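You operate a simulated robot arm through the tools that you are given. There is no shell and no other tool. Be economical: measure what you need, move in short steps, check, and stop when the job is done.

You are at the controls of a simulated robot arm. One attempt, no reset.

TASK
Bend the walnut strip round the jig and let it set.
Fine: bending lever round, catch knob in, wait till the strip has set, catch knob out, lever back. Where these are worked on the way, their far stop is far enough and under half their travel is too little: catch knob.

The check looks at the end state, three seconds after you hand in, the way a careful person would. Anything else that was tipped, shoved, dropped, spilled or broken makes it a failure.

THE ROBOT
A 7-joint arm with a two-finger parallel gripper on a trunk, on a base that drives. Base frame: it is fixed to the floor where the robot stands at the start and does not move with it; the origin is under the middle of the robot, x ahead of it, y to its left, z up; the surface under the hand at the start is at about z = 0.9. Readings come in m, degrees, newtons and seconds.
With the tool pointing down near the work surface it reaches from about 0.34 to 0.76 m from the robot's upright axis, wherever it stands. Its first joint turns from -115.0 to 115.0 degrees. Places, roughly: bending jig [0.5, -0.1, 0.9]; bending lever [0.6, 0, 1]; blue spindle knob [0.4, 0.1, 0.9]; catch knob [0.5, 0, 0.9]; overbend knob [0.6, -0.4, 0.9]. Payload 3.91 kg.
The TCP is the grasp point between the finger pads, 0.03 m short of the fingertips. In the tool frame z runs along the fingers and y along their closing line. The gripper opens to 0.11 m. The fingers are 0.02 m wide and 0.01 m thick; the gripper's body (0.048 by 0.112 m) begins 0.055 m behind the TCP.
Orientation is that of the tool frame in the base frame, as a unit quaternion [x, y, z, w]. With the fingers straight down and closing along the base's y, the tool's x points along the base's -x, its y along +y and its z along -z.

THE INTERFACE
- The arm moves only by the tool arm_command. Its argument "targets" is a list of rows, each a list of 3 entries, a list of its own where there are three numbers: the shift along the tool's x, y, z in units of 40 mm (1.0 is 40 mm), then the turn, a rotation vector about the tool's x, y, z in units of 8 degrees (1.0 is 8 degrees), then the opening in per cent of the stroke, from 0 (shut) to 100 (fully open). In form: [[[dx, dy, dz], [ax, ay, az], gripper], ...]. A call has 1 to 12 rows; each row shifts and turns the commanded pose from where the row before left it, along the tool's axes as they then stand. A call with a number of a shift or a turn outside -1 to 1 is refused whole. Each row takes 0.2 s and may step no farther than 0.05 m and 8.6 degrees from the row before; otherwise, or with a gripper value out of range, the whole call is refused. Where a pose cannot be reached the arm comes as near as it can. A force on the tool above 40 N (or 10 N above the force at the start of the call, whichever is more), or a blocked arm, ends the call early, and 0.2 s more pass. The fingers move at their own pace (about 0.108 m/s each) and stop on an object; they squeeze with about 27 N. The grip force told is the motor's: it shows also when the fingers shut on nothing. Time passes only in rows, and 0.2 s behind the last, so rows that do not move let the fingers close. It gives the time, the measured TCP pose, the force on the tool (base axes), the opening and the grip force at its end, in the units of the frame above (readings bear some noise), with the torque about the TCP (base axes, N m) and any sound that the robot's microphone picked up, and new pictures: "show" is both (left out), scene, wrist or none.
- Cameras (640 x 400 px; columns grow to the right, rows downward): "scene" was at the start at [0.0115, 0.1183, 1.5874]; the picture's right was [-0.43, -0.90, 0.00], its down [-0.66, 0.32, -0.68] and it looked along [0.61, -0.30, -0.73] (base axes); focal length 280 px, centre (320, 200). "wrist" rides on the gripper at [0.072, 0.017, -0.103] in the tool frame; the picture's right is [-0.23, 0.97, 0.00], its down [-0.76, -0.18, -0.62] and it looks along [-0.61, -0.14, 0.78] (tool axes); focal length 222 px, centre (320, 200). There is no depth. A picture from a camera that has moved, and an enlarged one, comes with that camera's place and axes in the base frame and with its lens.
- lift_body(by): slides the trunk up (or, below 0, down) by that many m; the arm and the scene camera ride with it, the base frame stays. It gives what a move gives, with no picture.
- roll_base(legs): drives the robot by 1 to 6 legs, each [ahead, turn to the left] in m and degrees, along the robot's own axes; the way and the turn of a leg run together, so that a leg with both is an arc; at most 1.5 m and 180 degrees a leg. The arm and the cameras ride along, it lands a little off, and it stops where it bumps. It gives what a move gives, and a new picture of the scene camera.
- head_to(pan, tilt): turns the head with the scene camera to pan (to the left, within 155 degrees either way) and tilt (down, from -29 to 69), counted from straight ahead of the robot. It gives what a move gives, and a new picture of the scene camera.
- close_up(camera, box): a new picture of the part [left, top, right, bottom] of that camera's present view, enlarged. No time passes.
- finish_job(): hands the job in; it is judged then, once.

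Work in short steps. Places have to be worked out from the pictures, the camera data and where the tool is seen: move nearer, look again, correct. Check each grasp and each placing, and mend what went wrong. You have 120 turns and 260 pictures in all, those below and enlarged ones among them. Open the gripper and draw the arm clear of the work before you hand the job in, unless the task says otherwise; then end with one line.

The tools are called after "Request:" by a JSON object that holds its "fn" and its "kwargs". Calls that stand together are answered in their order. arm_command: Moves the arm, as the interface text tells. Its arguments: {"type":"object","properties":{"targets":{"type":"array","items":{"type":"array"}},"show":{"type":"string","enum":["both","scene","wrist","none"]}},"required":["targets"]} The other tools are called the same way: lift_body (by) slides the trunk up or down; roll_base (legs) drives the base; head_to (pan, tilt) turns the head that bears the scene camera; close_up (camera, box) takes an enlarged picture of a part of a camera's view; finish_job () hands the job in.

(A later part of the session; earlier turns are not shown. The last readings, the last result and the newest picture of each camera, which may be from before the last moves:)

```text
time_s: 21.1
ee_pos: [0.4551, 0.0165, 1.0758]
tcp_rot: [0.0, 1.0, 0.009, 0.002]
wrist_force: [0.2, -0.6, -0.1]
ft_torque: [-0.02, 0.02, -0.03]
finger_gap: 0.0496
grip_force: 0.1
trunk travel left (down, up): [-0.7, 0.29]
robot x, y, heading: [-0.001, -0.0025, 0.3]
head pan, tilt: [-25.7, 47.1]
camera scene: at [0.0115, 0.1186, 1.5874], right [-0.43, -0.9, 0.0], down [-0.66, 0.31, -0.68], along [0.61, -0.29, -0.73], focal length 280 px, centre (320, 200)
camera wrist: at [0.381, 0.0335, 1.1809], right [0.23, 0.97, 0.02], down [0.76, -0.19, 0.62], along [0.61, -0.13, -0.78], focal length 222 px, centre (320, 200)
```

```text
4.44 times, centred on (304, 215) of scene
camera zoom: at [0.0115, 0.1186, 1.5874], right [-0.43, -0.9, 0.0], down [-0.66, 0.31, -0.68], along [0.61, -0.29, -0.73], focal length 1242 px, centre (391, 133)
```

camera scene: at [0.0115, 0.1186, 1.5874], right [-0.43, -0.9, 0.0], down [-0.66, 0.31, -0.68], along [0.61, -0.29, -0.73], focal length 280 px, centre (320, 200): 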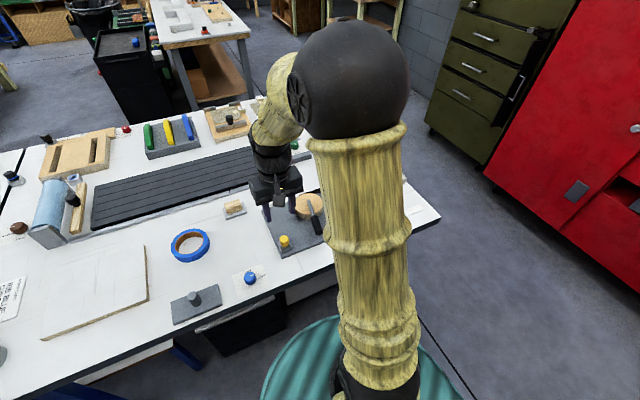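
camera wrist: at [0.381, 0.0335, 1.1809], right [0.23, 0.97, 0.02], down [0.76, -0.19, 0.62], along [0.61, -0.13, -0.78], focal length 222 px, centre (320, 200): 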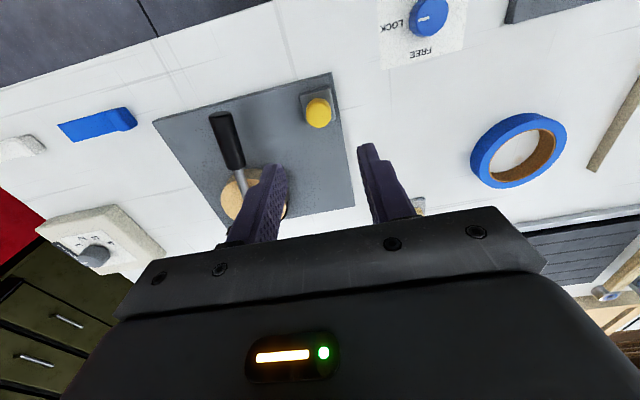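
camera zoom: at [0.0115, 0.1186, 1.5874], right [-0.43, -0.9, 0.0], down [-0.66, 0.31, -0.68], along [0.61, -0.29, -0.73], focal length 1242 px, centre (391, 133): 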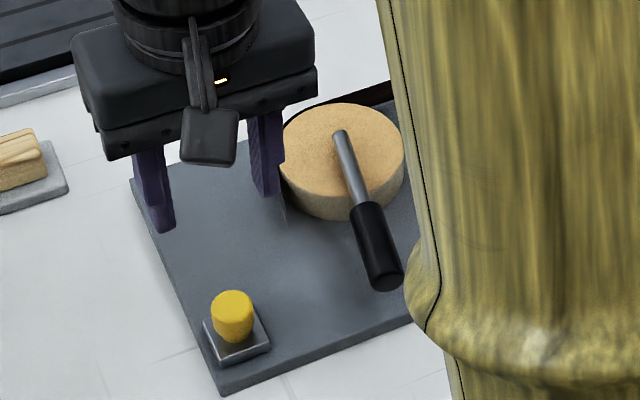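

The knob top is at (0.4537, 0.018, 0.955). I close the fingers and descend until the tips are just above it.

Request:
{"fn": "arm_command", "kwargs": {"targets": [[[0.035, 0.035, 0], [0, 0, 0], 0], [[0, 0, 0], [0, 0, 0], 0], [[0, 0, 0.7], [0, 0, 0], 0], [[0, 0, 0.7], [0, 0, 0], 0], [[0, 0, 0.7], [0, 0, 0], 0]], "show": "both"}}

Request:
{"fn": "close_up", "kwargs": {"camera": "scene", "box": [240, 190, 368, 270]}}

```text
time_s: 22.3
ee_pos: [0.453, 0.0199, 0.9923]
tcp_rot: [0.001, 1.0, 0.009, 0.0]
wrist_force: [0.4, -0.1, 0.9]
ft_torque: [0.0, 0.01, 0.0]
finger_gap: 0.0005
grip_force: 26.6
trunk travel left (down, up): [-0.7, 0.29]
robot x, y, heading: [0.0038, -0.0002, 0.3]
head pan, tilt: [-25.7, 47.1]
camera scene: at [0.0114, 0.1185, 1.5874], right [-0.43, -0.9, 0.0], down [-0.66, 0.31, -0.68], along [0.61, -0.29, -0.73], focal length 280 px, centre (320, 200)
camera wrist: at [0.379, 0.0362, 1.0963], right [0.23, 0.97, 0.02], down [0.76, -0.19, 0.62], along [0.61, -0.13, -0.78], focal length 222 px, centre (320, 200)
```

scene: 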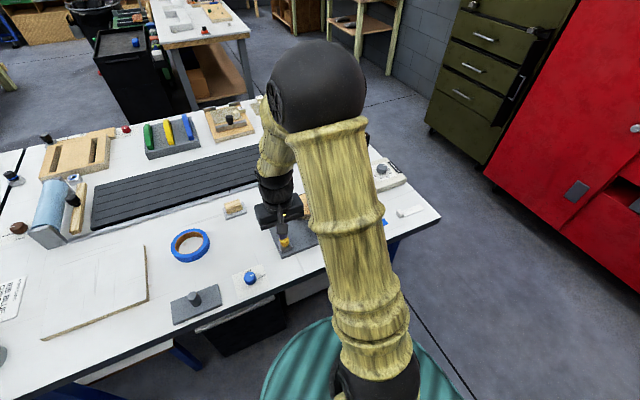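
wrist: 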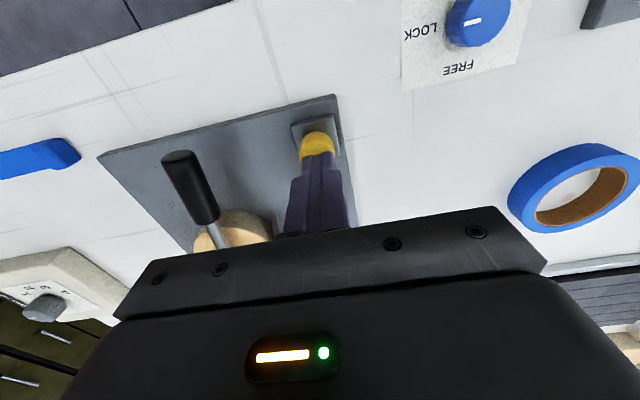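

```text
5.00 times, centred on (304, 230) of scene
camera zoom: at [0.0114, 0.1185, 1.5874], right [-0.43, -0.9, 0.0], down [-0.66, 0.31, -0.68], along [0.61, -0.29, -0.73], focal length 1398 px, centre (400, 50)
```

zoom: 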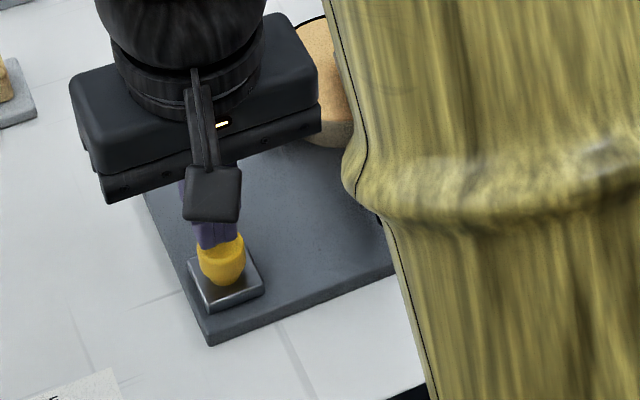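

The fingertips sit right above the knob. I press down in small steps.

Request:
{"fn": "arm_command", "kwargs": {"targets": [[[0, 0, 0.1], [0, 0, 0], 0], [[0, 0, 0.1], [0, 0, 0], 0], [[0, 0, 0.1], [0, 0, 0], 0], [[0, 0, 0.05], [0, 0, 0], 0], [[0, 0, 0.05], [0, 0, 0], 0]], "show": "none"}}

```text
time_s: 23.3
ee_pos: [0.4505, 0.0187, 0.9836]
tcp_rot: [0.001, 1.0, 0.008, 0.005]
wrist_force: [-7.9, 0.1, 23.2]
ft_torque: [-0.06, 0.22, -0.01]
finger_gap: 0.0
grip_force: 27.1
trunk travel left (down, up): [-0.7, 0.29]
robot x, y, heading: [-0.0027, 0.003, 0.1]
head pan, tilt: [-25.7, 47.1]
stopped in row 4: the force on the tool passed its limit at 44 N (the readings are from after the stop); the commanded pose is now the measured one
```

The knob didn't go down at 44 N. I back off and inspect it closely.

Request:
{"fn": "arm_command", "kwargs": {"targets": [[[0, 0, -0.5], [0, 0, 0], 0], [[0.8, 0, -0.5], [0, 0, 0], 0], [[0.8, 0, -0.3], [0, 0, 0], 0]], "show": "wrist"}}

Request:
{"fn": "close_up", "kwargs": {"camera": "wrist", "box": [260, 90, 420, 190]}}

Request:
{"fn": "close_up", "kwargs": {"camera": "scene", "box": [264, 215, 312, 260]}}

```text
time_s: 24.1
ee_pos: [0.3893, 0.0183, 1.0345]
tcp_rot: [0.001, 1.0, 0.01, 0.005]
wrist_force: [-0.6, -0.2, 0.1]
ft_torque: [-0.02, -0.07, 0.03]
finger_gap: 0.0002
grip_force: 26.8
trunk travel left (down, up): [-0.7, 0.29]
robot x, y, heading: [0.0009, -0.0017, 0.2]
head pan, tilt: [-25.7, 47.1]
camera wrist: at [0.3134, 0.0354, 1.138], right [0.23, 0.97, 0.02], down [0.76, -0.19, 0.63], along [0.61, -0.13, -0.78], focal length 222 px, centre (320, 200)
```

wrist: 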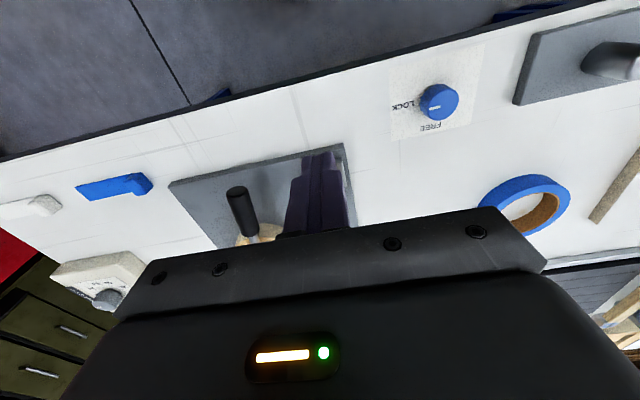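

```text
4.00 times, centred on (340, 140) of wrist
camera zoom: at [0.3134, 0.0354, 1.138], right [0.23, 0.97, 0.02], down [0.76, -0.19, 0.63], along [0.61, -0.13, -0.78], focal length 888 px, centre (240, 440)
```

zoom: 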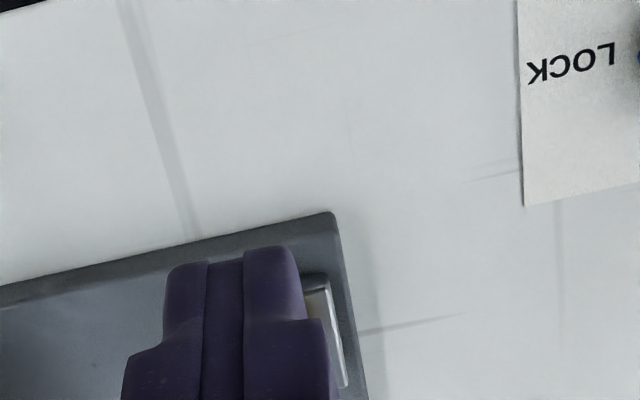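

```text
8.89 times, centred on (288, 238) of scene
camera zoom: at [0.0093, 0.1184, 1.5874], right [-0.43, -0.9, 0.0], down [-0.66, 0.31, -0.68], along [0.62, -0.29, -0.73], focal length 2484 px, centre (604, -133)
```

zoom: 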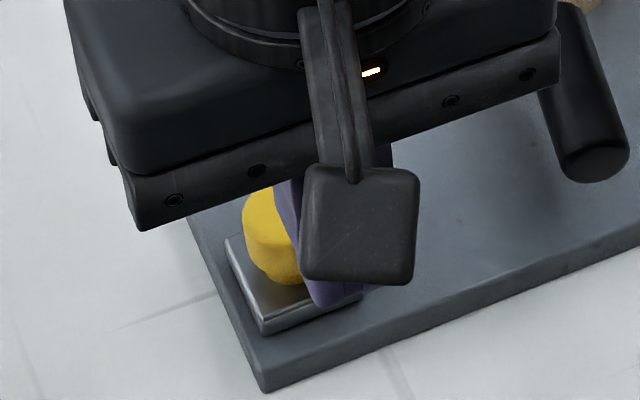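

I move the hand left and up so that both cameras see the knob freely.

Request:
{"fn": "arm_command", "kwargs": {"targets": [[[0, 0, -0.9], [0, 0, 0], 50], [[0.3, 0.9, 0], [0, 0, 0], 50], [[0.3, 0.9, 0], [0, 0, 0], 50], [[0, 0.9, 0.5], [0, 0, 0], 50]], "show": "wrist"}}

Request:
{"fn": "close_up", "kwargs": {"camera": "wrist", "box": [120, 90, 280, 190]}}

Request:
{"fn": "close_up", "kwargs": {"camera": "scene", "box": [264, 215, 312, 260]}}

```text
time_s: 25.1
ee_pos: [0.3639, 0.1295, 1.0504]
tcp_rot: [0.002, 1.0, 0.008, 0.003]
wrist_force: [0.0, -0.3, -0.9]
ft_torque: [-0.04, 0.01, -0.03]
finger_gap: 0.0552
grip_force: 0.0
trunk travel left (down, up): [-0.7, 0.29]
robot x, y, heading: [0.001, 0.0025, 0.0]
head pan, tilt: [-25.7, 47.1]
camera wrist: at [0.2897, 0.1455, 1.1543], right [0.23, 0.97, 0.02], down [0.76, -0.19, 0.63], along [0.61, -0.13, -0.78], focal length 222 px, centre (320, 200)
```

wrist: 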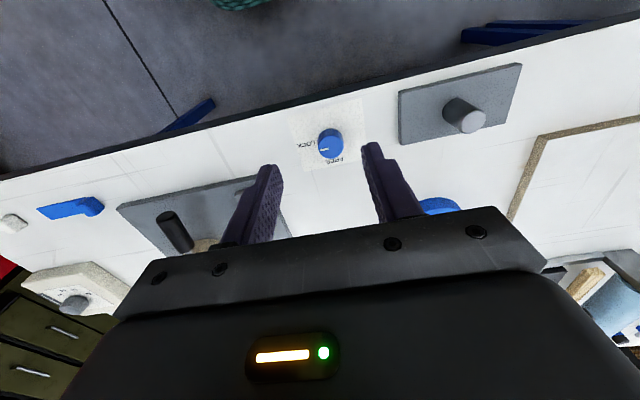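

```text
4.00 times, centred on (200, 140) of wrist
camera zoom: at [0.2897, 0.1455, 1.1543], right [0.23, 0.97, 0.02], down [0.76, -0.19, 0.63], along [0.61, -0.13, -0.78], focal length 888 px, centre (800, 440)
```

zoom: 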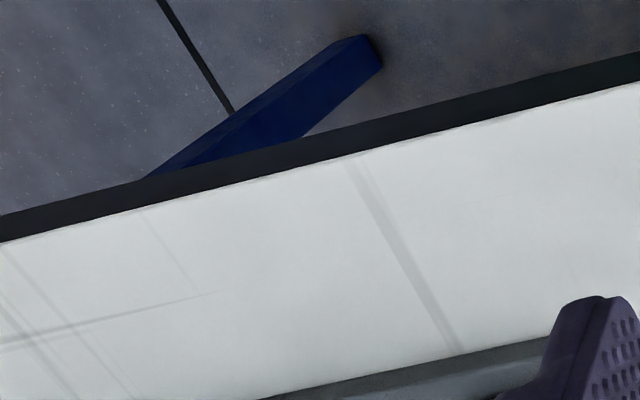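

```text
8.89 times, centred on (288, 238) of scene
camera zoom: at [0.0116, 0.1195, 1.5873], right [-0.43, -0.9, 0.0], down [-0.66, 0.31, -0.68], along [0.61, -0.29, -0.73], focal length 2484 px, centre (604, -133)
```

zoom: 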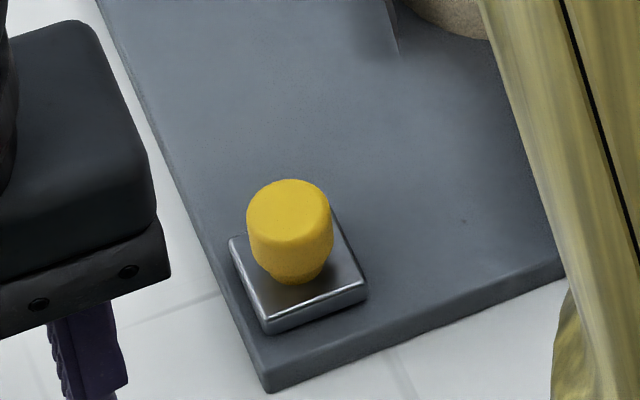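

The knob is a plunger on a stem and hasn't moved, so perhaps the lever isn't fully home. I go to the +y side of the handle's outer end with closed fingers and push the lever again where the leverage is better.

Request:
{"fn": "arm_command", "kwargs": {"targets": [[[-0.36, -0.8, 0], [0, 0, 0], 0], [[-0.36, -0.8, 0], [0, 0, 0], 0], [[-0.36, -0.8, 0], [0, 0, 0], 0], [[-0.36, -0.8, 0], [0, 0, 0], 0], [[-0.36, -0.75, 0], [0, 0, 0], 0], [[0, 0, 0.8], [0, 0, 0], 0], [[0, 0, 0.8], [0, 0, 0], 0], [[0, 0, 0.7], [0, 0, 0], 0]], "show": "wrist"}}

```text
time_s: 26.9
ee_pos: [0.4377, -0.0302, 0.9567]
tcp_rot: [0.001, 1.0, 0.009, 0.005]
wrist_force: [-0.2, -0.2, 0.1]
ft_torque: [0.01, -0.01, -0.02]
finger_gap: 0.0
grip_force: 27.4
trunk travel left (down, up): [-0.7, 0.29]
robot x, y, heading: [-0.0016, -0.0011, 0.4]
head pan, tilt: [-25.7, 47.1]
camera wrist: at [0.3626, -0.0139, 1.0604], right [0.23, 0.97, 0.02], down [0.76, -0.19, 0.63], along [0.61, -0.13, -0.78], focal length 222 px, centre (320, 200)
```

wrist: 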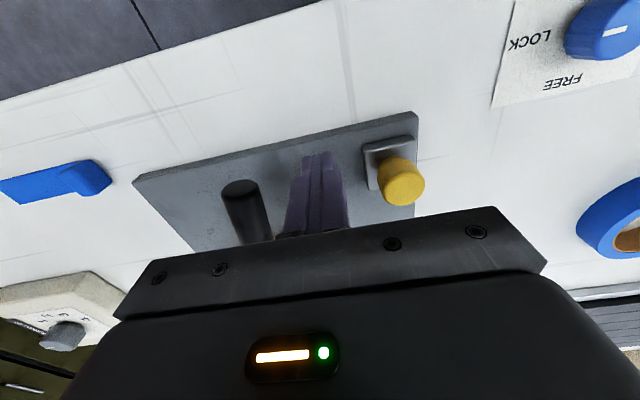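

Clear beside the handle. Now I push toward -y in 4 mm steps.

Request:
{"fn": "arm_command", "kwargs": {"targets": [[[0, -0.15, 0], [0, 0, 0], 0], [[0, -0.15, 0], [0, 0, 0], 0], [[0, -0.15, 0], [0, 0, 0], 0], [[0, -0.1, 0], [0, 0, 0], 0], [[0, -0.1, 0], [0, 0, 0], 0], [[0, -0.1, 0], [0, 0, 0], 0], [[0, -0.1, 0], [0, 0, 0], 0], [[0, -0.1, 0], [0, 0, 0], 0], [[0, -0.1, 0], [0, 0, 0], 0]], "show": "wrist"}}

```text
time_s: 28.5
ee_pos: [0.438, -0.0552, 0.9569]
tcp_rot: [-0.005, 1.0, 0.012, 0.003]
wrist_force: [0.3, 20.9, 4.7]
ft_torque: [-0.06, 0.04, -0.11]
finger_gap: 0.0
grip_force: 26.8
trunk travel left (down, up): [-0.7, 0.29]
robot x, y, heading: [0.0015, -0.0025, 0.8]
head pan, tilt: [-25.7, 47.1]
stopped in row 8: the force on the tool passed its limit at 43 N (the readings are from after the stop); the commanded pose is now the measured one
camera wrist: at [0.3631, -0.0394, 1.0601], right [0.22, 0.98, 0.03], down [0.76, -0.19, 0.62], along [0.61, -0.12, -0.78], focal length 222 px, centre (320, 200)
```

wrist: 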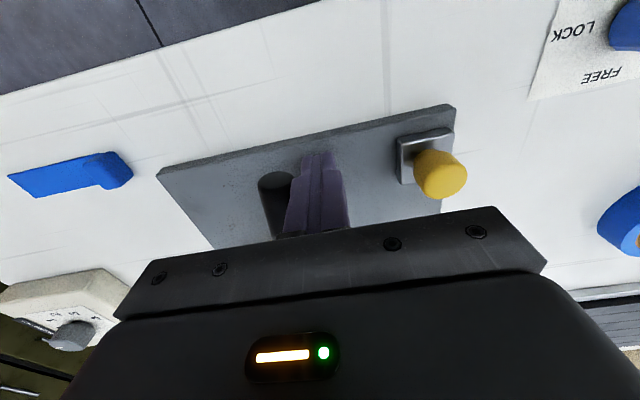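

The lever sits firmly at its hard stop (about 80°), so it is fully round. I go back to the knob and press with a sustained, moderate force to see whether it creeps in.

Request:
{"fn": "arm_command", "kwargs": {"targets": [[[0, 0.3, 0], [0, 0, 0], 0], [[0, 0, -0.9], [0, 0, 0], 0], [[0, 0, -0.6], [0, 0, 0], 0], [[-0.2, 0.85, 0], [0, 0, 0], 0], [[-0.2, 0.68, 0], [0, 0, 0], 0], [[0, 0, 0.5], [0, 0, 0], 0], [[0, 0, 0], [0, 0, 0], 0]], "show": "wrist"}}

```text
time_s: 30.1
ee_pos: [0.453, 0.0125, 0.9983]
tcp_rot: [-0.002, 1.0, 0.011, 0.003]
wrist_force: [0.5, 0.7, 0.8]
ft_torque: [0.02, 0.0, 0.02]
finger_gap: 0.0003
grip_force: 27.0
trunk travel left (down, up): [-0.7, 0.29]
robot x, y, heading: [0.0035, -0.0009, 0.3]
head pan, tilt: [-25.7, 47.1]
camera wrist: at [0.3786, 0.028, 1.1014], right [0.22, 0.97, 0.02], down [0.76, -0.19, 0.62], along [0.61, -0.12, -0.78], focal length 222 px, centre (320, 200)
```

wrist: 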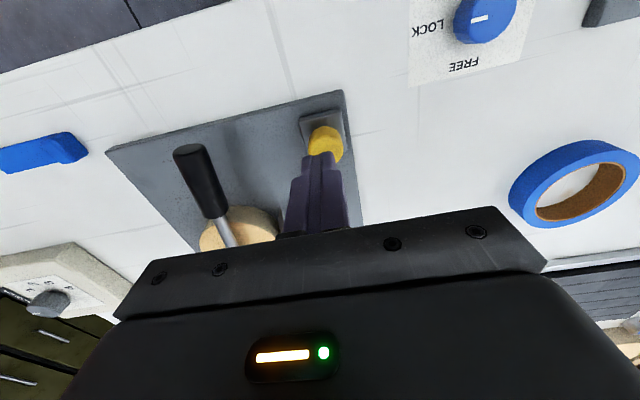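

I centre by 5 mm in +y and press slowly with holds.

Request:
{"fn": "arm_command", "kwargs": {"targets": [[[0, 0.14, 0], [0, 0, 0], 0], [[0, 0, 0.25], [0, 0, 0], 0], [[0, 0, 0.08], [0, 0, 0], 0], [[0, 0, 0.05], [0, 0, 0], 0], [[0, 0, 0.03], [0, 0, 0], 0], [[0, 0, 0.02], [0, 0, 0], 0], [[0, 0, 0], [0, 0, 0], 0], [[0, 0, 0], [0, 0, 0], 0], [[0, 0, 0], [0, 0, 0], 0]], "show": "none"}}

```text
time_s: 31.6
ee_pos: [0.4539, 0.0185, 0.9842]
tcp_rot: [-0.002, 1.0, 0.012, 0.008]
wrist_force: [-6.2, -1.1, 22.5]
ft_torque: [0.0, 0.22, 0.02]
finger_gap: 0.0
grip_force: 27.3
trunk travel left (down, up): [-0.7, 0.29]
robot x, y, heading: [-0.0007, -0.0008, 0.2]
head pan, tilt: [-25.7, 47.1]
stopped in row 7: the force on the tool passed its limit at 42 N (the readings are from after the stop); the commanded pose is now the measured one
```

It's solid downward, so its travel must lie in another direction. I grip the knob and test gently.

Request:
{"fn": "arm_command", "kwargs": {"targets": [[[0, 0, -0.5], [0, 0, 0], 50], [[0, 0, -0.2], [0, 0, 0], 50], [[0, 0, 0.4], [0, 0, 0], 50], [[0, 0, 0.83], [0, 0, 0], 50], [[0, 0, 0], [0, 0, 0], 0], [[0, 0, 0], [0, 0, 0], 0], [[0, 0, 0], [0, 0, 0], 0]], "show": "wrist"}}

Request:
{"fn": "close_up", "kwargs": {"camera": "scene", "box": [240, 190, 368, 270]}}

```text
time_s: 33.2
ee_pos: [0.4571, 0.019, 0.9591]
tcp_rot: [-0.002, 1.0, 0.012, 0.006]
wrist_force: [4.3, -10.0, -11.6]
ft_torque: [-0.46, -0.98, 0.06]
finger_gap: 0.025
grip_force: 44.9
trunk travel left (down, up): [-0.7, 0.29]
robot x, y, heading: [0.0008, 0.0006, 0.5]
head pan, tilt: [-25.7, 47.1]
camera wrist: at [0.3823, 0.0339, 1.0626], right [0.22, 0.97, 0.03], down [0.76, -0.19, 0.63], along [0.62, -0.12, -0.78], focal length 222 px, centre (320, 200)
```

wrist: 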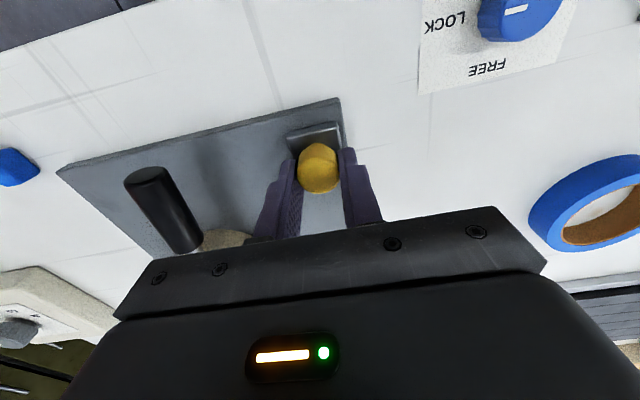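

```text
5.00 times, centred on (304, 230) of scene
camera zoom: at [0.0121, 0.1169, 1.5874], right [-0.43, -0.9, 0.0], down [-0.66, 0.31, -0.68], along [0.61, -0.29, -0.73], focal length 1398 px, centre (400, 50)
```

zoom: 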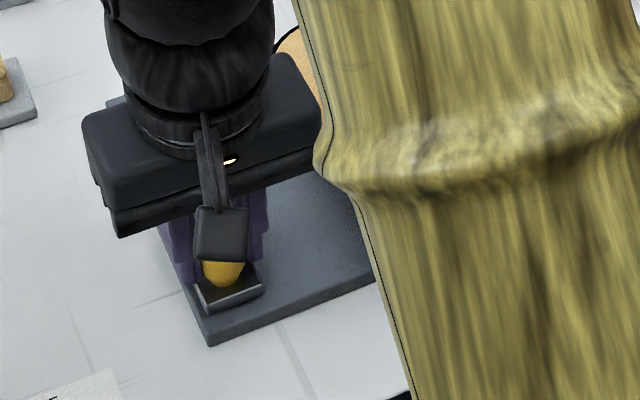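

The knob is gripped (25 mm). I test a small nudge along base +x and then -y, watching position and force.

Request:
{"fn": "arm_command", "kwargs": {"targets": [[[-0.08, 0, 0], [0, 0, 0], 0], [[0, 0, 0], [0, 0, 0], 0]], "show": "none"}}

Request:
{"fn": "arm_command", "kwargs": {"targets": [[[0.08, 0, 0], [0, 0, 0], 0], [[0, -0.08, 0], [0, 0, 0], 0], [[0, 0, 0], [0, 0, 0], 0]], "show": "none"}}

Request:
{"fn": "arm_command", "kwargs": {"targets": [[[0, 0.08, 0], [0, 0, 0], 0], [[0, 0.08, 0], [0, 0, 0], 0], [[0, 0, 0], [0, 0, 0], 0]], "show": "none"}}

Request:
{"fn": "arm_command", "kwargs": {"targets": [[[0, -0.08, 0], [0, 0, 0], 0], [[0.08, 0, 0], [0, 0, 0], 0], [[0, 0, 0], [0, 0, 0], 0]], "show": "none"}}

```text
time_s: 33.8
ee_pos: [0.4571, 0.019, 0.9595]
tcp_rot: [-0.002, 1.0, 0.012, 0.003]
wrist_force: [-9.0, -13.0, -15.4]
ft_torque: [-0.45, -0.13, 0.05]
finger_gap: 0.0243
grip_force: 45.4
trunk travel left (down, up): [-0.7, 0.29]
robot x, y, heading: [-0.0027, -0.0031, 0.5]
head pan, tilt: [-25.7, 47.1]
```

```text
time_s: 34.6
ee_pos: [0.4558, 0.0175, 0.9596]
tcp_rot: [-0.003, 1.0, 0.013, 0.005]
wrist_force: [2.0, 0.4, -29.9]
ft_torque: [-0.1, -0.35, 0.1]
finger_gap: 0.0248
grip_force: 44.5
trunk travel left (down, up): [-0.7, 0.29]
robot x, y, heading: [0.0004, -0.0011, 0.5]
head pan, tilt: [-25.7, 47.1]
```

```text
time_s: 35.4
ee_pos: [0.4577, 0.0177, 0.9591]
tcp_rot: [-0.001, 1.0, 0.012, 0.005]
wrist_force: [1.2, -19.3, -31.1]
ft_torque: [-0.56, -0.27, 0.09]
finger_gap: 0.0249
grip_force: 44.3
trunk travel left (down, up): [-0.7, 0.29]
robot x, y, heading: [0.0008, 0.0, 0.3]
head pan, tilt: [-25.7, 47.1]
```

```text
time_s: 36.2
ee_pos: [0.4575, 0.0179, 0.9609]
tcp_rot: [-0.003, 1.0, 0.012, 0.007]
wrist_force: [16.4, -8.4, -25.3]
ft_torque: [-0.38, -0.47, 0.03]
finger_gap: 0.0248
grip_force: 44.7
trunk travel left (down, up): [-0.7, 0.29]
robot x, y, heading: [0.0006, -0.0013, 0.6]
head pan, tilt: [-25.7, 47.1]
```

All horizontal directions are blocked too. I test a twist each way.

Request:
{"fn": "arm_command", "kwargs": {"targets": [[[-0.08, 0, 0], [0, 0, 0.6], 0], [[0, 0, 0], [0, 0, 0.6], 0]], "show": "none"}}

Request:
{"fn": "arm_command", "kwargs": {"targets": [[[0, 0, 0], [0, 0, -0.6], 0], [[0, 0, 0], [0, 0, -0.6], 0], [[0, 0, 0], [0, 0, -0.6], 0], [[0, 0, 0], [0, 0, -0.6], 0]], "show": "none"}}

```text
time_s: 36.8
ee_pos: [0.4553, 0.0168, 0.962]
tcp_rot: [0.082, 0.997, 0.013, 0.004]
wrist_force: [1.5, -9.4, -0.4]
ft_torque: [-0.43, 0.21, 0.39]
finger_gap: 0.0244
grip_force: 45.4
trunk travel left (down, up): [-0.7, 0.29]
robot x, y, heading: [-0.0013, 0.0029, 0.4]
head pan, tilt: [-25.7, 47.1]
```

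```text
time_s: 37.8
ee_pos: [0.455, 0.0173, 0.9603]
tcp_rot: [-0.088, 0.996, 0.01, 0.007]
wrist_force: [-2.0, -5.0, -0.3]
ft_torque: [-0.29, 0.29, -0.36]
finger_gap: 0.0245
grip_force: 44.9
trunk travel left (down, up): [-0.7, 0.29]
robot x, y, heading: [-0.0007, 0.0001, 0.6]
head pan, tilt: [-25.7, 47.1]
```

The twist only slips in the grip, so the catch is held fast. The remaining candidate is the blue spindle knob, which points at LOCK. I release, rise and move over it.

Request:
{"fn": "arm_command", "kwargs": {"targets": [[[0, 0, 0], [0, 0, 0], 50], [[0, 0, -0.6], [0, 0, 0.6], 50], [[0, 0, -0.8], [0, 0, 0.6], 50], [[0, 0, -0.8], [0, 0, 0], 60], [[0.4, 0.75, 0], [0, 0, 0], 60], [[0.4, 0.75, 0], [0, 0, 0], 60], [[0.4, 0.75, 0], [0, 0, 0], 60], [[0.4, 0.7, 0], [0, 0, 0], 60]], "show": "wrist"}}

Request:
{"fn": "close_up", "kwargs": {"camera": "wrist", "box": [240, 60, 400, 180]}}

Request:
{"fn": "close_up", "kwargs": {"camera": "scene", "box": [210, 210, 370, 310]}}

```text
time_s: 39.6
ee_pos: [0.3887, 0.1337, 1.0523]
tcp_rot: [-0.002, 1.0, 0.011, 0.007]
wrist_force: [0.2, 0.4, -0.1]
ft_torque: [0.01, 0.02, -0.03]
finger_gap: 0.066
grip_force: 0.0
trunk travel left (down, up): [-0.7, 0.29]
robot x, y, heading: [0.0002, -0.0004, 0.5]
head pan, tilt: [-25.7, 47.1]
camera wrist: at [0.3134, 0.1512, 1.1555], right [0.22, 0.97, 0.03], down [0.76, -0.19, 0.63], along [0.62, -0.12, -0.78], focal length 222 px, centre (320, 200)
```

wrist: 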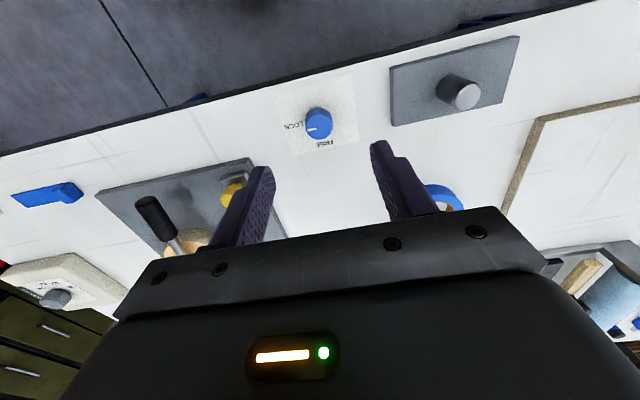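

```text
3.33 times, centred on (320, 120) of wrist
camera zoom: at [0.3134, 0.1512, 1.1555], right [0.22, 0.97, 0.03], down [0.76, -0.19, 0.63], along [0.62, -0.12, -0.78], focal length 740 px, centre (320, 467)
```

zoom: 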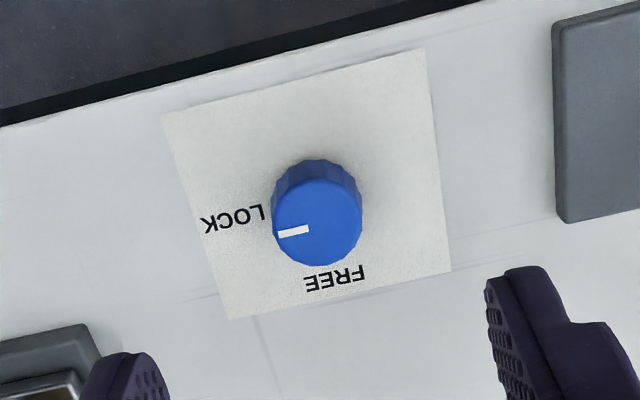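

```text
4.00 times, centred on (290, 260) of scene
camera zoom: at [0.0102, 0.119, 1.5874], right [-0.43, -0.9, 0.0], down [-0.66, 0.31, -0.68], along [0.62, -0.29, -0.73], focal length 1118 px, centre (440, -40)
```

zoom: 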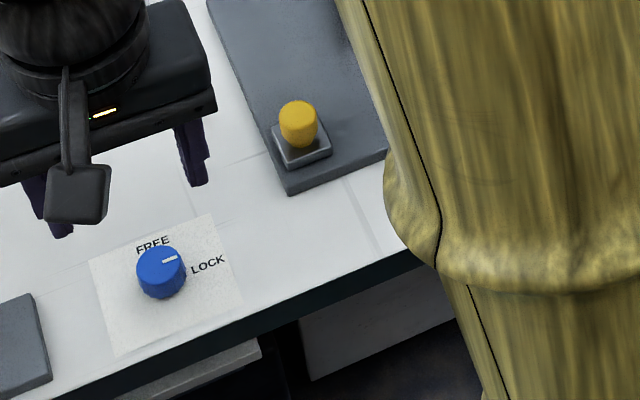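

Blue knob at about (0.398, 0.136), top z ≈ 0.928, pointer at LOCK (-y). FREE is toward +x, 90° counter-clockwise. I pre-turn the hand 45° clockwise, descend and grip.

Request:
{"fn": "arm_command", "kwargs": {"targets": [[[-0.23, 0.06, 0], [0, 0, 0], 55], [[0, 0, 0], [0, 0, 0.94], 55], [[0, 0, 0], [0, 0, 0.94], 55], [[0, 0, 0], [0, 0, 0.94], 55], [[0, 0, 0], [0, 0, 0.94], 55], [[0, 0, 0], [0, 0, 0.94], 55], [[0, 0, 0], [0, 0, 0.94], 55], [[0, 0, 0.8], [0, 0, 0], 55], [[0, 0, 0.8], [0, 0, 0], 55], [[0, 0, 0], [0, 0, 0], 55]], "show": "wrist"}}

```text
time_s: 41.8
ee_pos: [0.3997, 0.1389, 0.9875]
tcp_rot: [0.38, 0.925, 0.014, 0.001]
wrist_force: [-0.5, 1.3, -0.4]
ft_torque: [0.0, -0.02, 0.01]
finger_gap: 0.0606
grip_force: 0.0
trunk travel left (down, up): [-0.7, 0.29]
robot x, y, heading: [0.0028, 0.0044, 0.4]
head pan, tilt: [-25.7, 47.1]
camera wrist: at [0.357, 0.201, 1.0915], right [0.85, 0.53, 0.02], down [0.41, -0.68, 0.61], along [0.34, -0.51, -0.79], focal length 222 px, centre (320, 200)
```

wrist: 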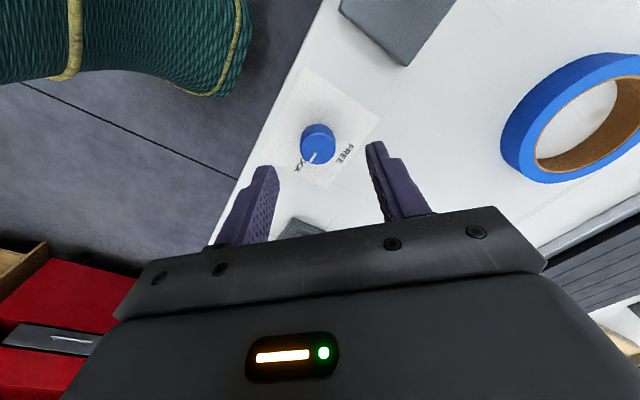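

The knob is centred under the hand. I lower, grip, and start turning counter-clockwise.

Request:
{"fn": "arm_command", "kwargs": {"targets": [[[0, 0, 0.65], [0, 0, 0], 55], [[0, 0, 0.55], [0, 0, 0], 55], [[0, 0, 0], [0, 0, 0], 0], [[0, 0, 0], [0, 0, 0], 0], [[0, 0, 0], [0, 0, 0], 0]], "show": "none"}}

Request:
{"fn": "arm_command", "kwargs": {"targets": [[[0, 0, 0], [0, 0, -0.9], 0], [[0, 0, 0], [0, 0, -0.9], 0], [[0, 0, 0], [0, 0, -0.9], 0], [[0, 0, 0], [0, 0, -0.9], 0], [[0, 0, 0], [0, 0, -0.9], 0], [[0, 0, 0], [0, 0, -0.9], 0], [[0, 0, 0], [0, 0, -0.9], 0], [[0, 0, 0], [0, 0, -0.9], 0], [[0, 0, 0], [0, 0, -0.9], 0], [[0, 0, 0], [0, 0, -0.9], 0], [[0, 0, 0], [0, 0, -0.9], 0], [[0, 0, 0], [0, 0, -0.9], 0]], "show": "wrist"}}

```text
time_s: 43.0
ee_pos: [0.3973, 0.1372, 0.9386]
tcp_rot: [0.382, 0.924, 0.012, -0.001]
wrist_force: [-13.2, -14.0, -11.0]
ft_torque: [-0.75, 0.35, -0.09]
finger_gap: 0.0291
grip_force: 45.2
trunk travel left (down, up): [-0.7, 0.29]
robot x, y, heading: [-0.001, 0.0014, 0.4]
head pan, tilt: [-25.7, 47.1]
```

```text
time_s: 44.9
ee_pos: [0.3955, 0.1335, 0.9387]
tcp_rot: [-0.099, 0.995, 0.008, 0.001]
wrist_force: [-1.6, -12.0, 4.6]
ft_torque: [-0.87, -0.14, -0.1]
finger_gap: 0.0295
grip_force: 45.4
trunk travel left (down, up): [-0.7, 0.29]
robot x, y, heading: [0.0025, 0.0008, 0.5]
head pan, tilt: [-25.7, 47.1]
stopped in row 9: the force on the tool passed its limit at 40 N (the readings are from after the stop); the commanded pose is now the measured one
camera wrist: at [0.3212, 0.1359, 1.0431], right [0.03, 1.0, 0.02], down [0.78, -0.03, 0.62], along [0.62, -0.01, -0.78], focal length 222 px, centre (320, 200)
```

wrist: 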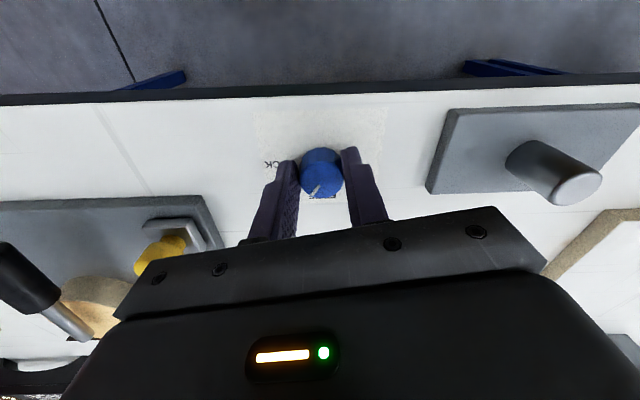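

The knob turned about 56°. I relieve the grip, re-grip, and turn the remaining ~35°.

Request:
{"fn": "arm_command", "kwargs": {"targets": [[[0, 0, 0], [0, 0, 0], 40], [[0, 0, 0], [0, 0, 0], 40], [[0, 0, 0], [0, 0, 0], 0], [[0, 0, 0], [0, 0, 0], 0], [[0, 0, 0], [0, 0, -0.8], 0], [[0, 0, 0], [0, 0, -0.8], 0], [[0, 0, 0], [0, 0, -0.8], 0], [[0, 0, 0], [0, 0, -0.8], 0], [[0, 0, 0], [0, 0, -0.8], 0]], "show": "wrist"}}

Request:
{"fn": "close_up", "kwargs": {"camera": "wrist", "box": [260, 120, 380, 220]}}

```text
time_s: 46.9
ee_pos: [0.3986, 0.1326, 0.9384]
tcp_rot: [-0.371, 0.929, 0.009, 0.004]
wrist_force: [11.4, -26.2, 6.0]
ft_torque: [-1.47, 0.4, -0.05]
finger_gap: 0.0294
grip_force: 45.4
trunk travel left (down, up): [-0.7, 0.29]
robot x, y, heading: [-0.0006, -0.0024, 0.4]
head pan, tilt: [-25.7, 47.1]
camera wrist: at [0.3333, 0.0945, 1.0416], right [-0.51, 0.86, 0.01], down [0.67, 0.39, 0.63], along [0.54, 0.33, -0.78], focal length 222 px, centre (320, 200)
```

wrist: 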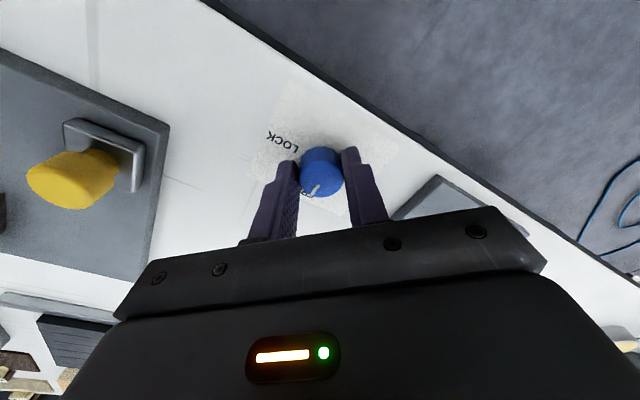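

```text
4.00 times, centred on (320, 170) of wrist
camera zoom: at [0.3333, 0.0945, 1.0416], right [-0.51, 0.86, 0.01], down [0.67, 0.39, 0.63], along [0.54, 0.33, -0.78], focal length 888 px, centre (320, 320)
```

zoom: 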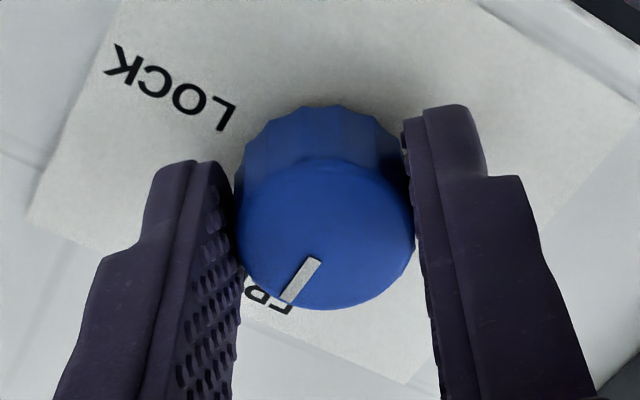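

The pointer is now at FREE. I release, rise, turn the hand back and look.

Request:
{"fn": "arm_command", "kwargs": {"targets": [[[0, 0, 0], [0, 0, 0], 50], [[0, 0, 0], [0, 0, 0], 50], [[0, 0, -0.8], [0, 0, 0], 50], [[0, 0, -0.8], [0, 0, 0], 50], [[0, 0, -0.8], [0, 0, 0.9], 50], [[0, 0, 0], [0, 0, 0.9], 50], [[0, 0, 0], [0, 0, 0.9], 50], [[0, 0, 0], [0, 0, 0.9], 50], [[0, 0, 0], [0, 0, 0.9], 50], [[0, 0, 0], [0, 0, 0.9], 50]], "show": "wrist"}}

Request:
{"fn": "close_up", "kwargs": {"camera": "scene", "box": [210, 190, 370, 310]}}

```text
time_s: 49.0
ee_pos: [0.3969, 0.1335, 1.0343]
tcp_rot: [-0.003, 1.0, 0.009, 0.0]
wrist_force: [-0.2, 0.2, -0.4]
ft_torque: [0.01, 0.01, 0.03]
finger_gap: 0.0551
grip_force: 0.1
trunk travel left (down, up): [-0.7, 0.29]
robot x, y, heading: [-0.0013, -0.0026, 0.3]
head pan, tilt: [-25.7, 47.1]
camera wrist: at [0.3232, 0.1505, 1.1382], right [0.22, 0.97, 0.02], down [0.76, -0.18, 0.62], along [0.61, -0.13, -0.78], focal length 222 px, centre (320, 200)
```

wrist: 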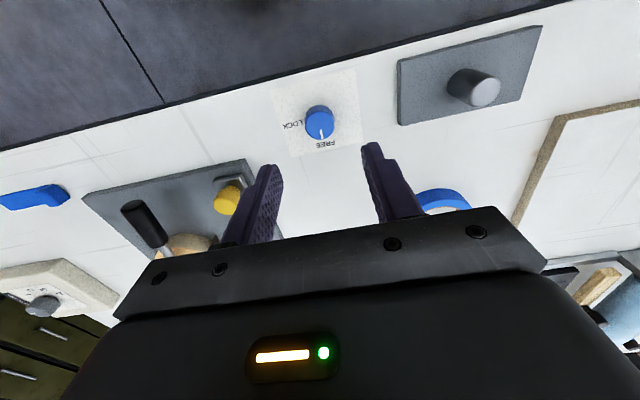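

```text
3.33 times, centred on (290, 250) of scene
camera zoom: at [0.0106, 0.1184, 1.5874], right [-0.43, -0.9, 0.0], down [-0.66, 0.31, -0.68], along [0.62, -0.29, -0.73], focal length 932 px, centre (420, 33)
```

zoom: 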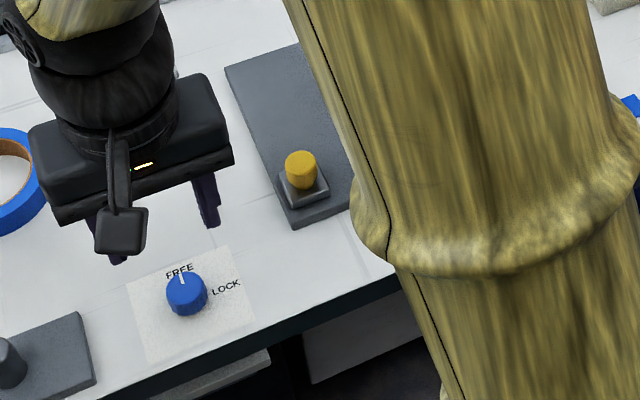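

It's at FREE. I return over the catch knob with closed fingers and press again.

Request:
{"fn": "arm_command", "kwargs": {"targets": [[[-0.36, -0.72, 0], [0, 0, 0], 0], [[-0.36, -0.72, 0], [0, 0, 0], 0], [[-0.36, -0.72, 0], [0, 0, 0], 0], [[-0.36, -0.72, 0], [0, 0, 0], 0], [[0, 0, 0.5], [0, 0, 0], 0], [[0, 0, 0.4], [0, 0, 0], 0], [[0, 0, 0.3], [0, 0, 0], 0], [[0, 0, 0.05], [0, 0, 0], 0], [[0, 0, 0.05], [0, 0, 0], 0], [[0, 0, 0.05], [0, 0, 0], 0]], "show": "wrist"}}

```text
time_s: 51.2
ee_pos: [0.4556, 0.0201, 0.9846]
tcp_rot: [-0.005, 1.0, 0.009, 0.007]
wrist_force: [-8.0, -0.1, 23.7]
ft_torque: [-0.08, 0.28, 0.0]
finger_gap: 0.0
grip_force: 27.0
trunk travel left (down, up): [-0.7, 0.29]
robot x, y, heading: [0.003, 0.0004, 0.3]
head pan, tilt: [-25.7, 47.1]
stopped in row 10: the force on the tool passed its limit at 45 N (the readings are from after the stop); the commanded pose is now the measured one
camera wrist: at [0.3805, 0.0368, 1.0872], right [0.22, 0.98, 0.02], down [0.76, -0.18, 0.63], along [0.62, -0.12, -0.78], focal length 222 px, centre (320, 200)
```

wrist: 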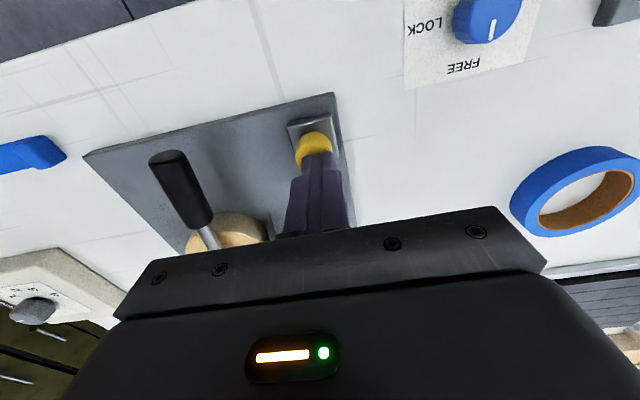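

The knob is still blocked. With the spindle FREE I test whether the lever now goes further.

Request:
{"fn": "arm_command", "kwargs": {"targets": [[[0, 0, -0.8], [0, 0, 0], 0], [[0.2, -0.7, 0], [0, 0, 0], 0], [[0.23, -0.5, 0], [0, 0, 0], 0], [[0, 0, 0.75], [0, 0, 0], 0], [[0, 0, 0.73], [0, 0, 0], 0], [[0, -0.15, 0], [0, 0, 0], 0], [[0, -0.15, 0], [0, 0, 0], 0], [[0, -0.15, 0], [0, 0, 0], 0], [[0, -0.1, 0], [0, 0, 0], 0], [[0, -0.1, 0], [0, 0, 0], 0], [[0, -0.1, 0], [0, 0, 0], 0]], "show": "wrist"}}

```text
time_s: 53.6
ee_pos: [0.4414, -0.0536, 0.9536]
tcp_rot: [-0.005, 1.0, 0.009, 0.004]
wrist_force: [-1.4, 14.6, 1.0]
ft_torque: [0.01, -0.03, -0.16]
finger_gap: 0.0
grip_force: 27.3
trunk travel left (down, up): [-0.7, 0.29]
robot x, y, heading: [0.0002, -0.0011, 0.4]
head pan, tilt: [-25.7, 47.1]
camera wrist: at [0.3668, -0.0378, 1.0564], right [0.22, 0.98, 0.02], down [0.76, -0.18, 0.63], along [0.61, -0.12, -0.78], focal length 222 px, centre (320, 200)
```

wrist: 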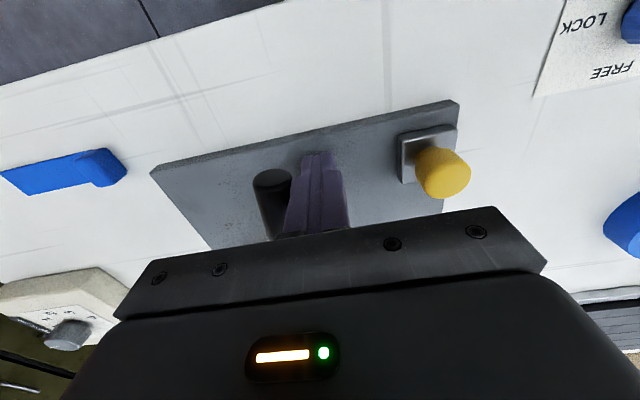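

Request:
{"fn": "arm_command", "kwargs": {"targets": [[[0, -0.1, 0], [0, 0, 0], 0], [[0, -0.05, 0], [0, 0, 0], 0], [[0, -0.05, 0], [0, 0, 0], 0], [[0, -0.05, 0], [0, 0, 0], 0], [[0, -0.05, 0], [0, 0, 0], 0]], "show": "wrist"}}

```text
time_s: 54.2
ee_pos: [0.4413, -0.0538, 0.952]
tcp_rot: [-0.009, 1.0, 0.012, 0.004]
wrist_force: [0.4, 21.1, 3.5]
ft_torque: [-0.05, 0.06, -0.21]
finger_gap: 0.0001
grip_force: 26.8
trunk travel left (down, up): [-0.7, 0.29]
robot x, y, heading: [0.0016, 0.0009, 0.5]
head pan, tilt: [-25.7, 47.1]
stopped in row 3: the force on the tool passed its limit at 42 N (the readings are from after the stop); the commanded pose is now the measured one
camera wrist: at [0.3668, -0.0392, 1.0567], right [0.21, 0.98, 0.02], down [0.76, -0.18, 0.62], along [0.61, -0.11, -0.78], focal length 222 px, centre (320, 200)
```

wrist: 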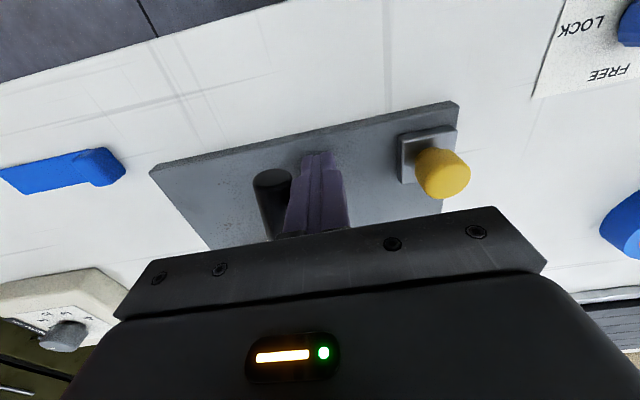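

There's still a hard stop at the same angle. I raise the hand and study the whole jig for clues.

Request:
{"fn": "arm_command", "kwargs": {"targets": [[[0, 0.4, 0], [0, 0, 0], 0], [[0.5, 0, -0.8], [0, 0, 0], 0], [[0.9, 0, -0.8], [0, 0, 0], 0], [[0.5, 0.3, -0.8], [0, 0, 0], 100], [[0, 0.3, -0.5], [0, 0, 0], 100]], "show": "wrist"}}

Request:
{"fn": "close_up", "kwargs": {"camera": "wrist", "box": [200, 90, 380, 200]}}

Request:
{"fn": "close_up", "kwargs": {"camera": "scene", "box": [240, 170, 360, 260]}}

```text
time_s: 55.4
ee_pos: [0.364, -0.0221, 1.0688]
tcp_rot: [-0.006, 1.0, 0.011, 0.003]
wrist_force: [0.0, 0.5, -0.4]
ft_torque: [0.0, 0.0, 0.03]
finger_gap: 0.11
grip_force: 0.1
trunk travel left (down, up): [-0.7, 0.29]
robot x, y, heading: [0.0017, 0.0018, 0.3]
head pan, tilt: [-25.7, 47.1]
camera wrist: at [0.2896, -0.0061, 1.1729], right [0.21, 0.98, 0.02], down [0.76, -0.18, 0.62], along [0.61, -0.12, -0.78], focal length 222 px, centre (320, 200)
```

wrist: 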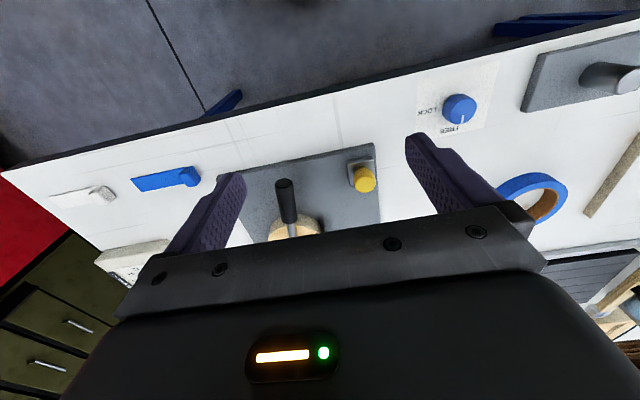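

```text
3.56 times, centred on (290, 145) of wrist
camera zoom: at [0.2896, -0.0061, 1.1729], right [0.21, 0.98, 0.02], down [0.76, -0.18, 0.62], along [0.61, -0.12, -0.78], focal length 790 px, centre (427, 396)
```

zoom: 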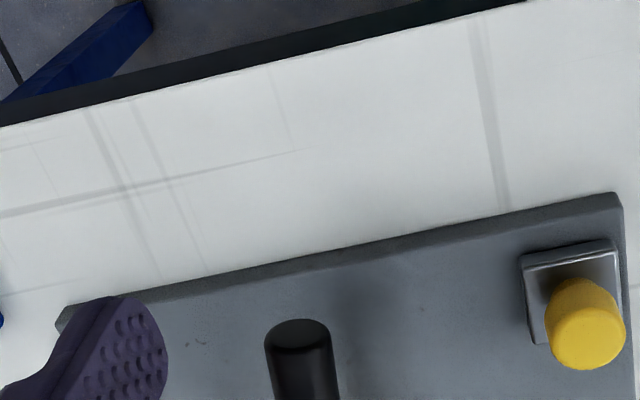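

```text
4.44 times, centred on (300, 215) of scene
camera zoom: at [0.0102, 0.1187, 1.5874], right [-0.43, -0.9, 0.0], down [-0.66, 0.31, -0.68], along [0.62, -0.29, -0.73], focal length 1242 px, centre (409, 133)
```

zoom: 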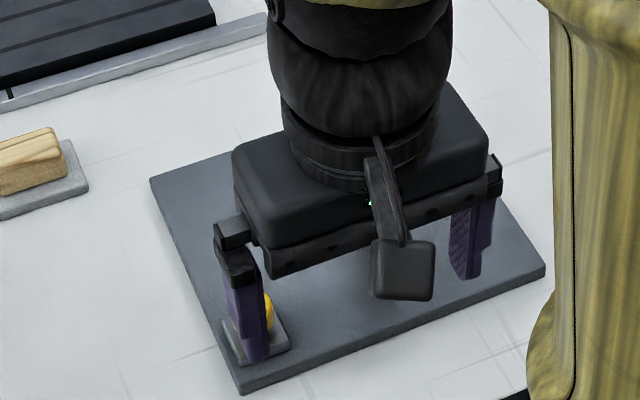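

The lever is within a millimetre of a rigid stop (~1.4 rad), so it is home. I go back to the knob, grip it well and test larger pulls, starting with up.

Request:
{"fn": "arm_command", "kwargs": {"targets": [[[-0.75, 0.35, 0], [0, 0, 0], 60], [[-0.75, 0.35, 0], [0, 0, 0], 50], [[-0.76, 0.3, 0], [0, 0, 0], 50], [[0, 0, 0.9], [0, 0, 0], 50], [[0, 0, 0.9], [0, 0, 0], 50], [[0, 0, 0.87], [0, 0, 0], 50], [[0, 0, 0], [0, 0, 0], 50]], "show": "wrist"}}

```text
time_s: 57.0
ee_pos: [0.4564, 0.0213, 0.9641]
tcp_rot: [-0.006, 1.0, 0.011, 0.003]
wrist_force: [-1.0, -0.1, 0.1]
ft_torque: [-0.04, -0.03, 0.02]
finger_gap: 0.0551
grip_force: 0.0
trunk travel left (down, up): [-0.7, 0.29]
robot x, y, heading: [0.0012, -0.0024, 0.3]
head pan, tilt: [-25.7, 47.1]
camera wrist: at [0.3815, 0.0362, 1.0666], right [0.21, 0.98, 0.02], down [0.76, -0.18, 0.62], along [0.61, -0.12, -0.78], focal length 222 px, centre (320, 200)
```

wrist: 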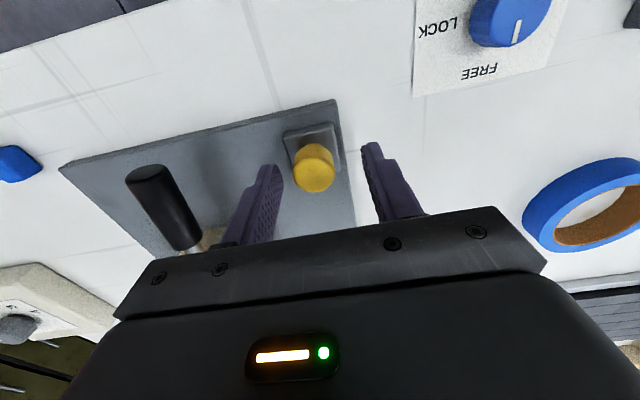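

Request:
{"fn": "arm_command", "kwargs": {"targets": [[[0, -0.08, 0.12], [0, 0, 0], 50], [[0, 0, 0], [0, 0, 0], 0], [[0, 0, 0], [0, 0, 0], 0], [[0, 0, -0.05], [0, 0, 0], 0], [[0, 0, -0.1], [0, 0, 0], 0], [[0, 0, -0.1], [0, 0, 0], 0], [[0, 0, -0.1], [0, 0, 0], 0]], "show": "wrist"}}

```text
time_s: 58.6
ee_pos: [0.4557, 0.0174, 0.9718]
tcp_rot: [-0.006, 1.0, 0.011, 0.001]
wrist_force: [-2.8, -4.3, -29.7]
ft_torque: [-0.16, -0.32, 0.0]
finger_gap: 0.0245
grip_force: 45.3
trunk travel left (down, up): [-0.7, 0.29]
robot x, y, heading: [-0.0005, 0.0009, 0.7]
head pan, tilt: [-25.7, 47.1]
camera wrist: at [0.3817, 0.0331, 1.0753], right [0.21, 0.98, 0.02], down [0.76, -0.18, 0.62], along [0.61, -0.12, -0.78], focal length 222 px, centre (320, 200)
```

wrist: 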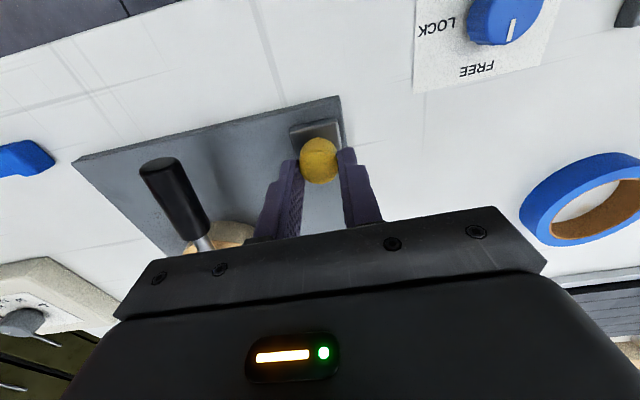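

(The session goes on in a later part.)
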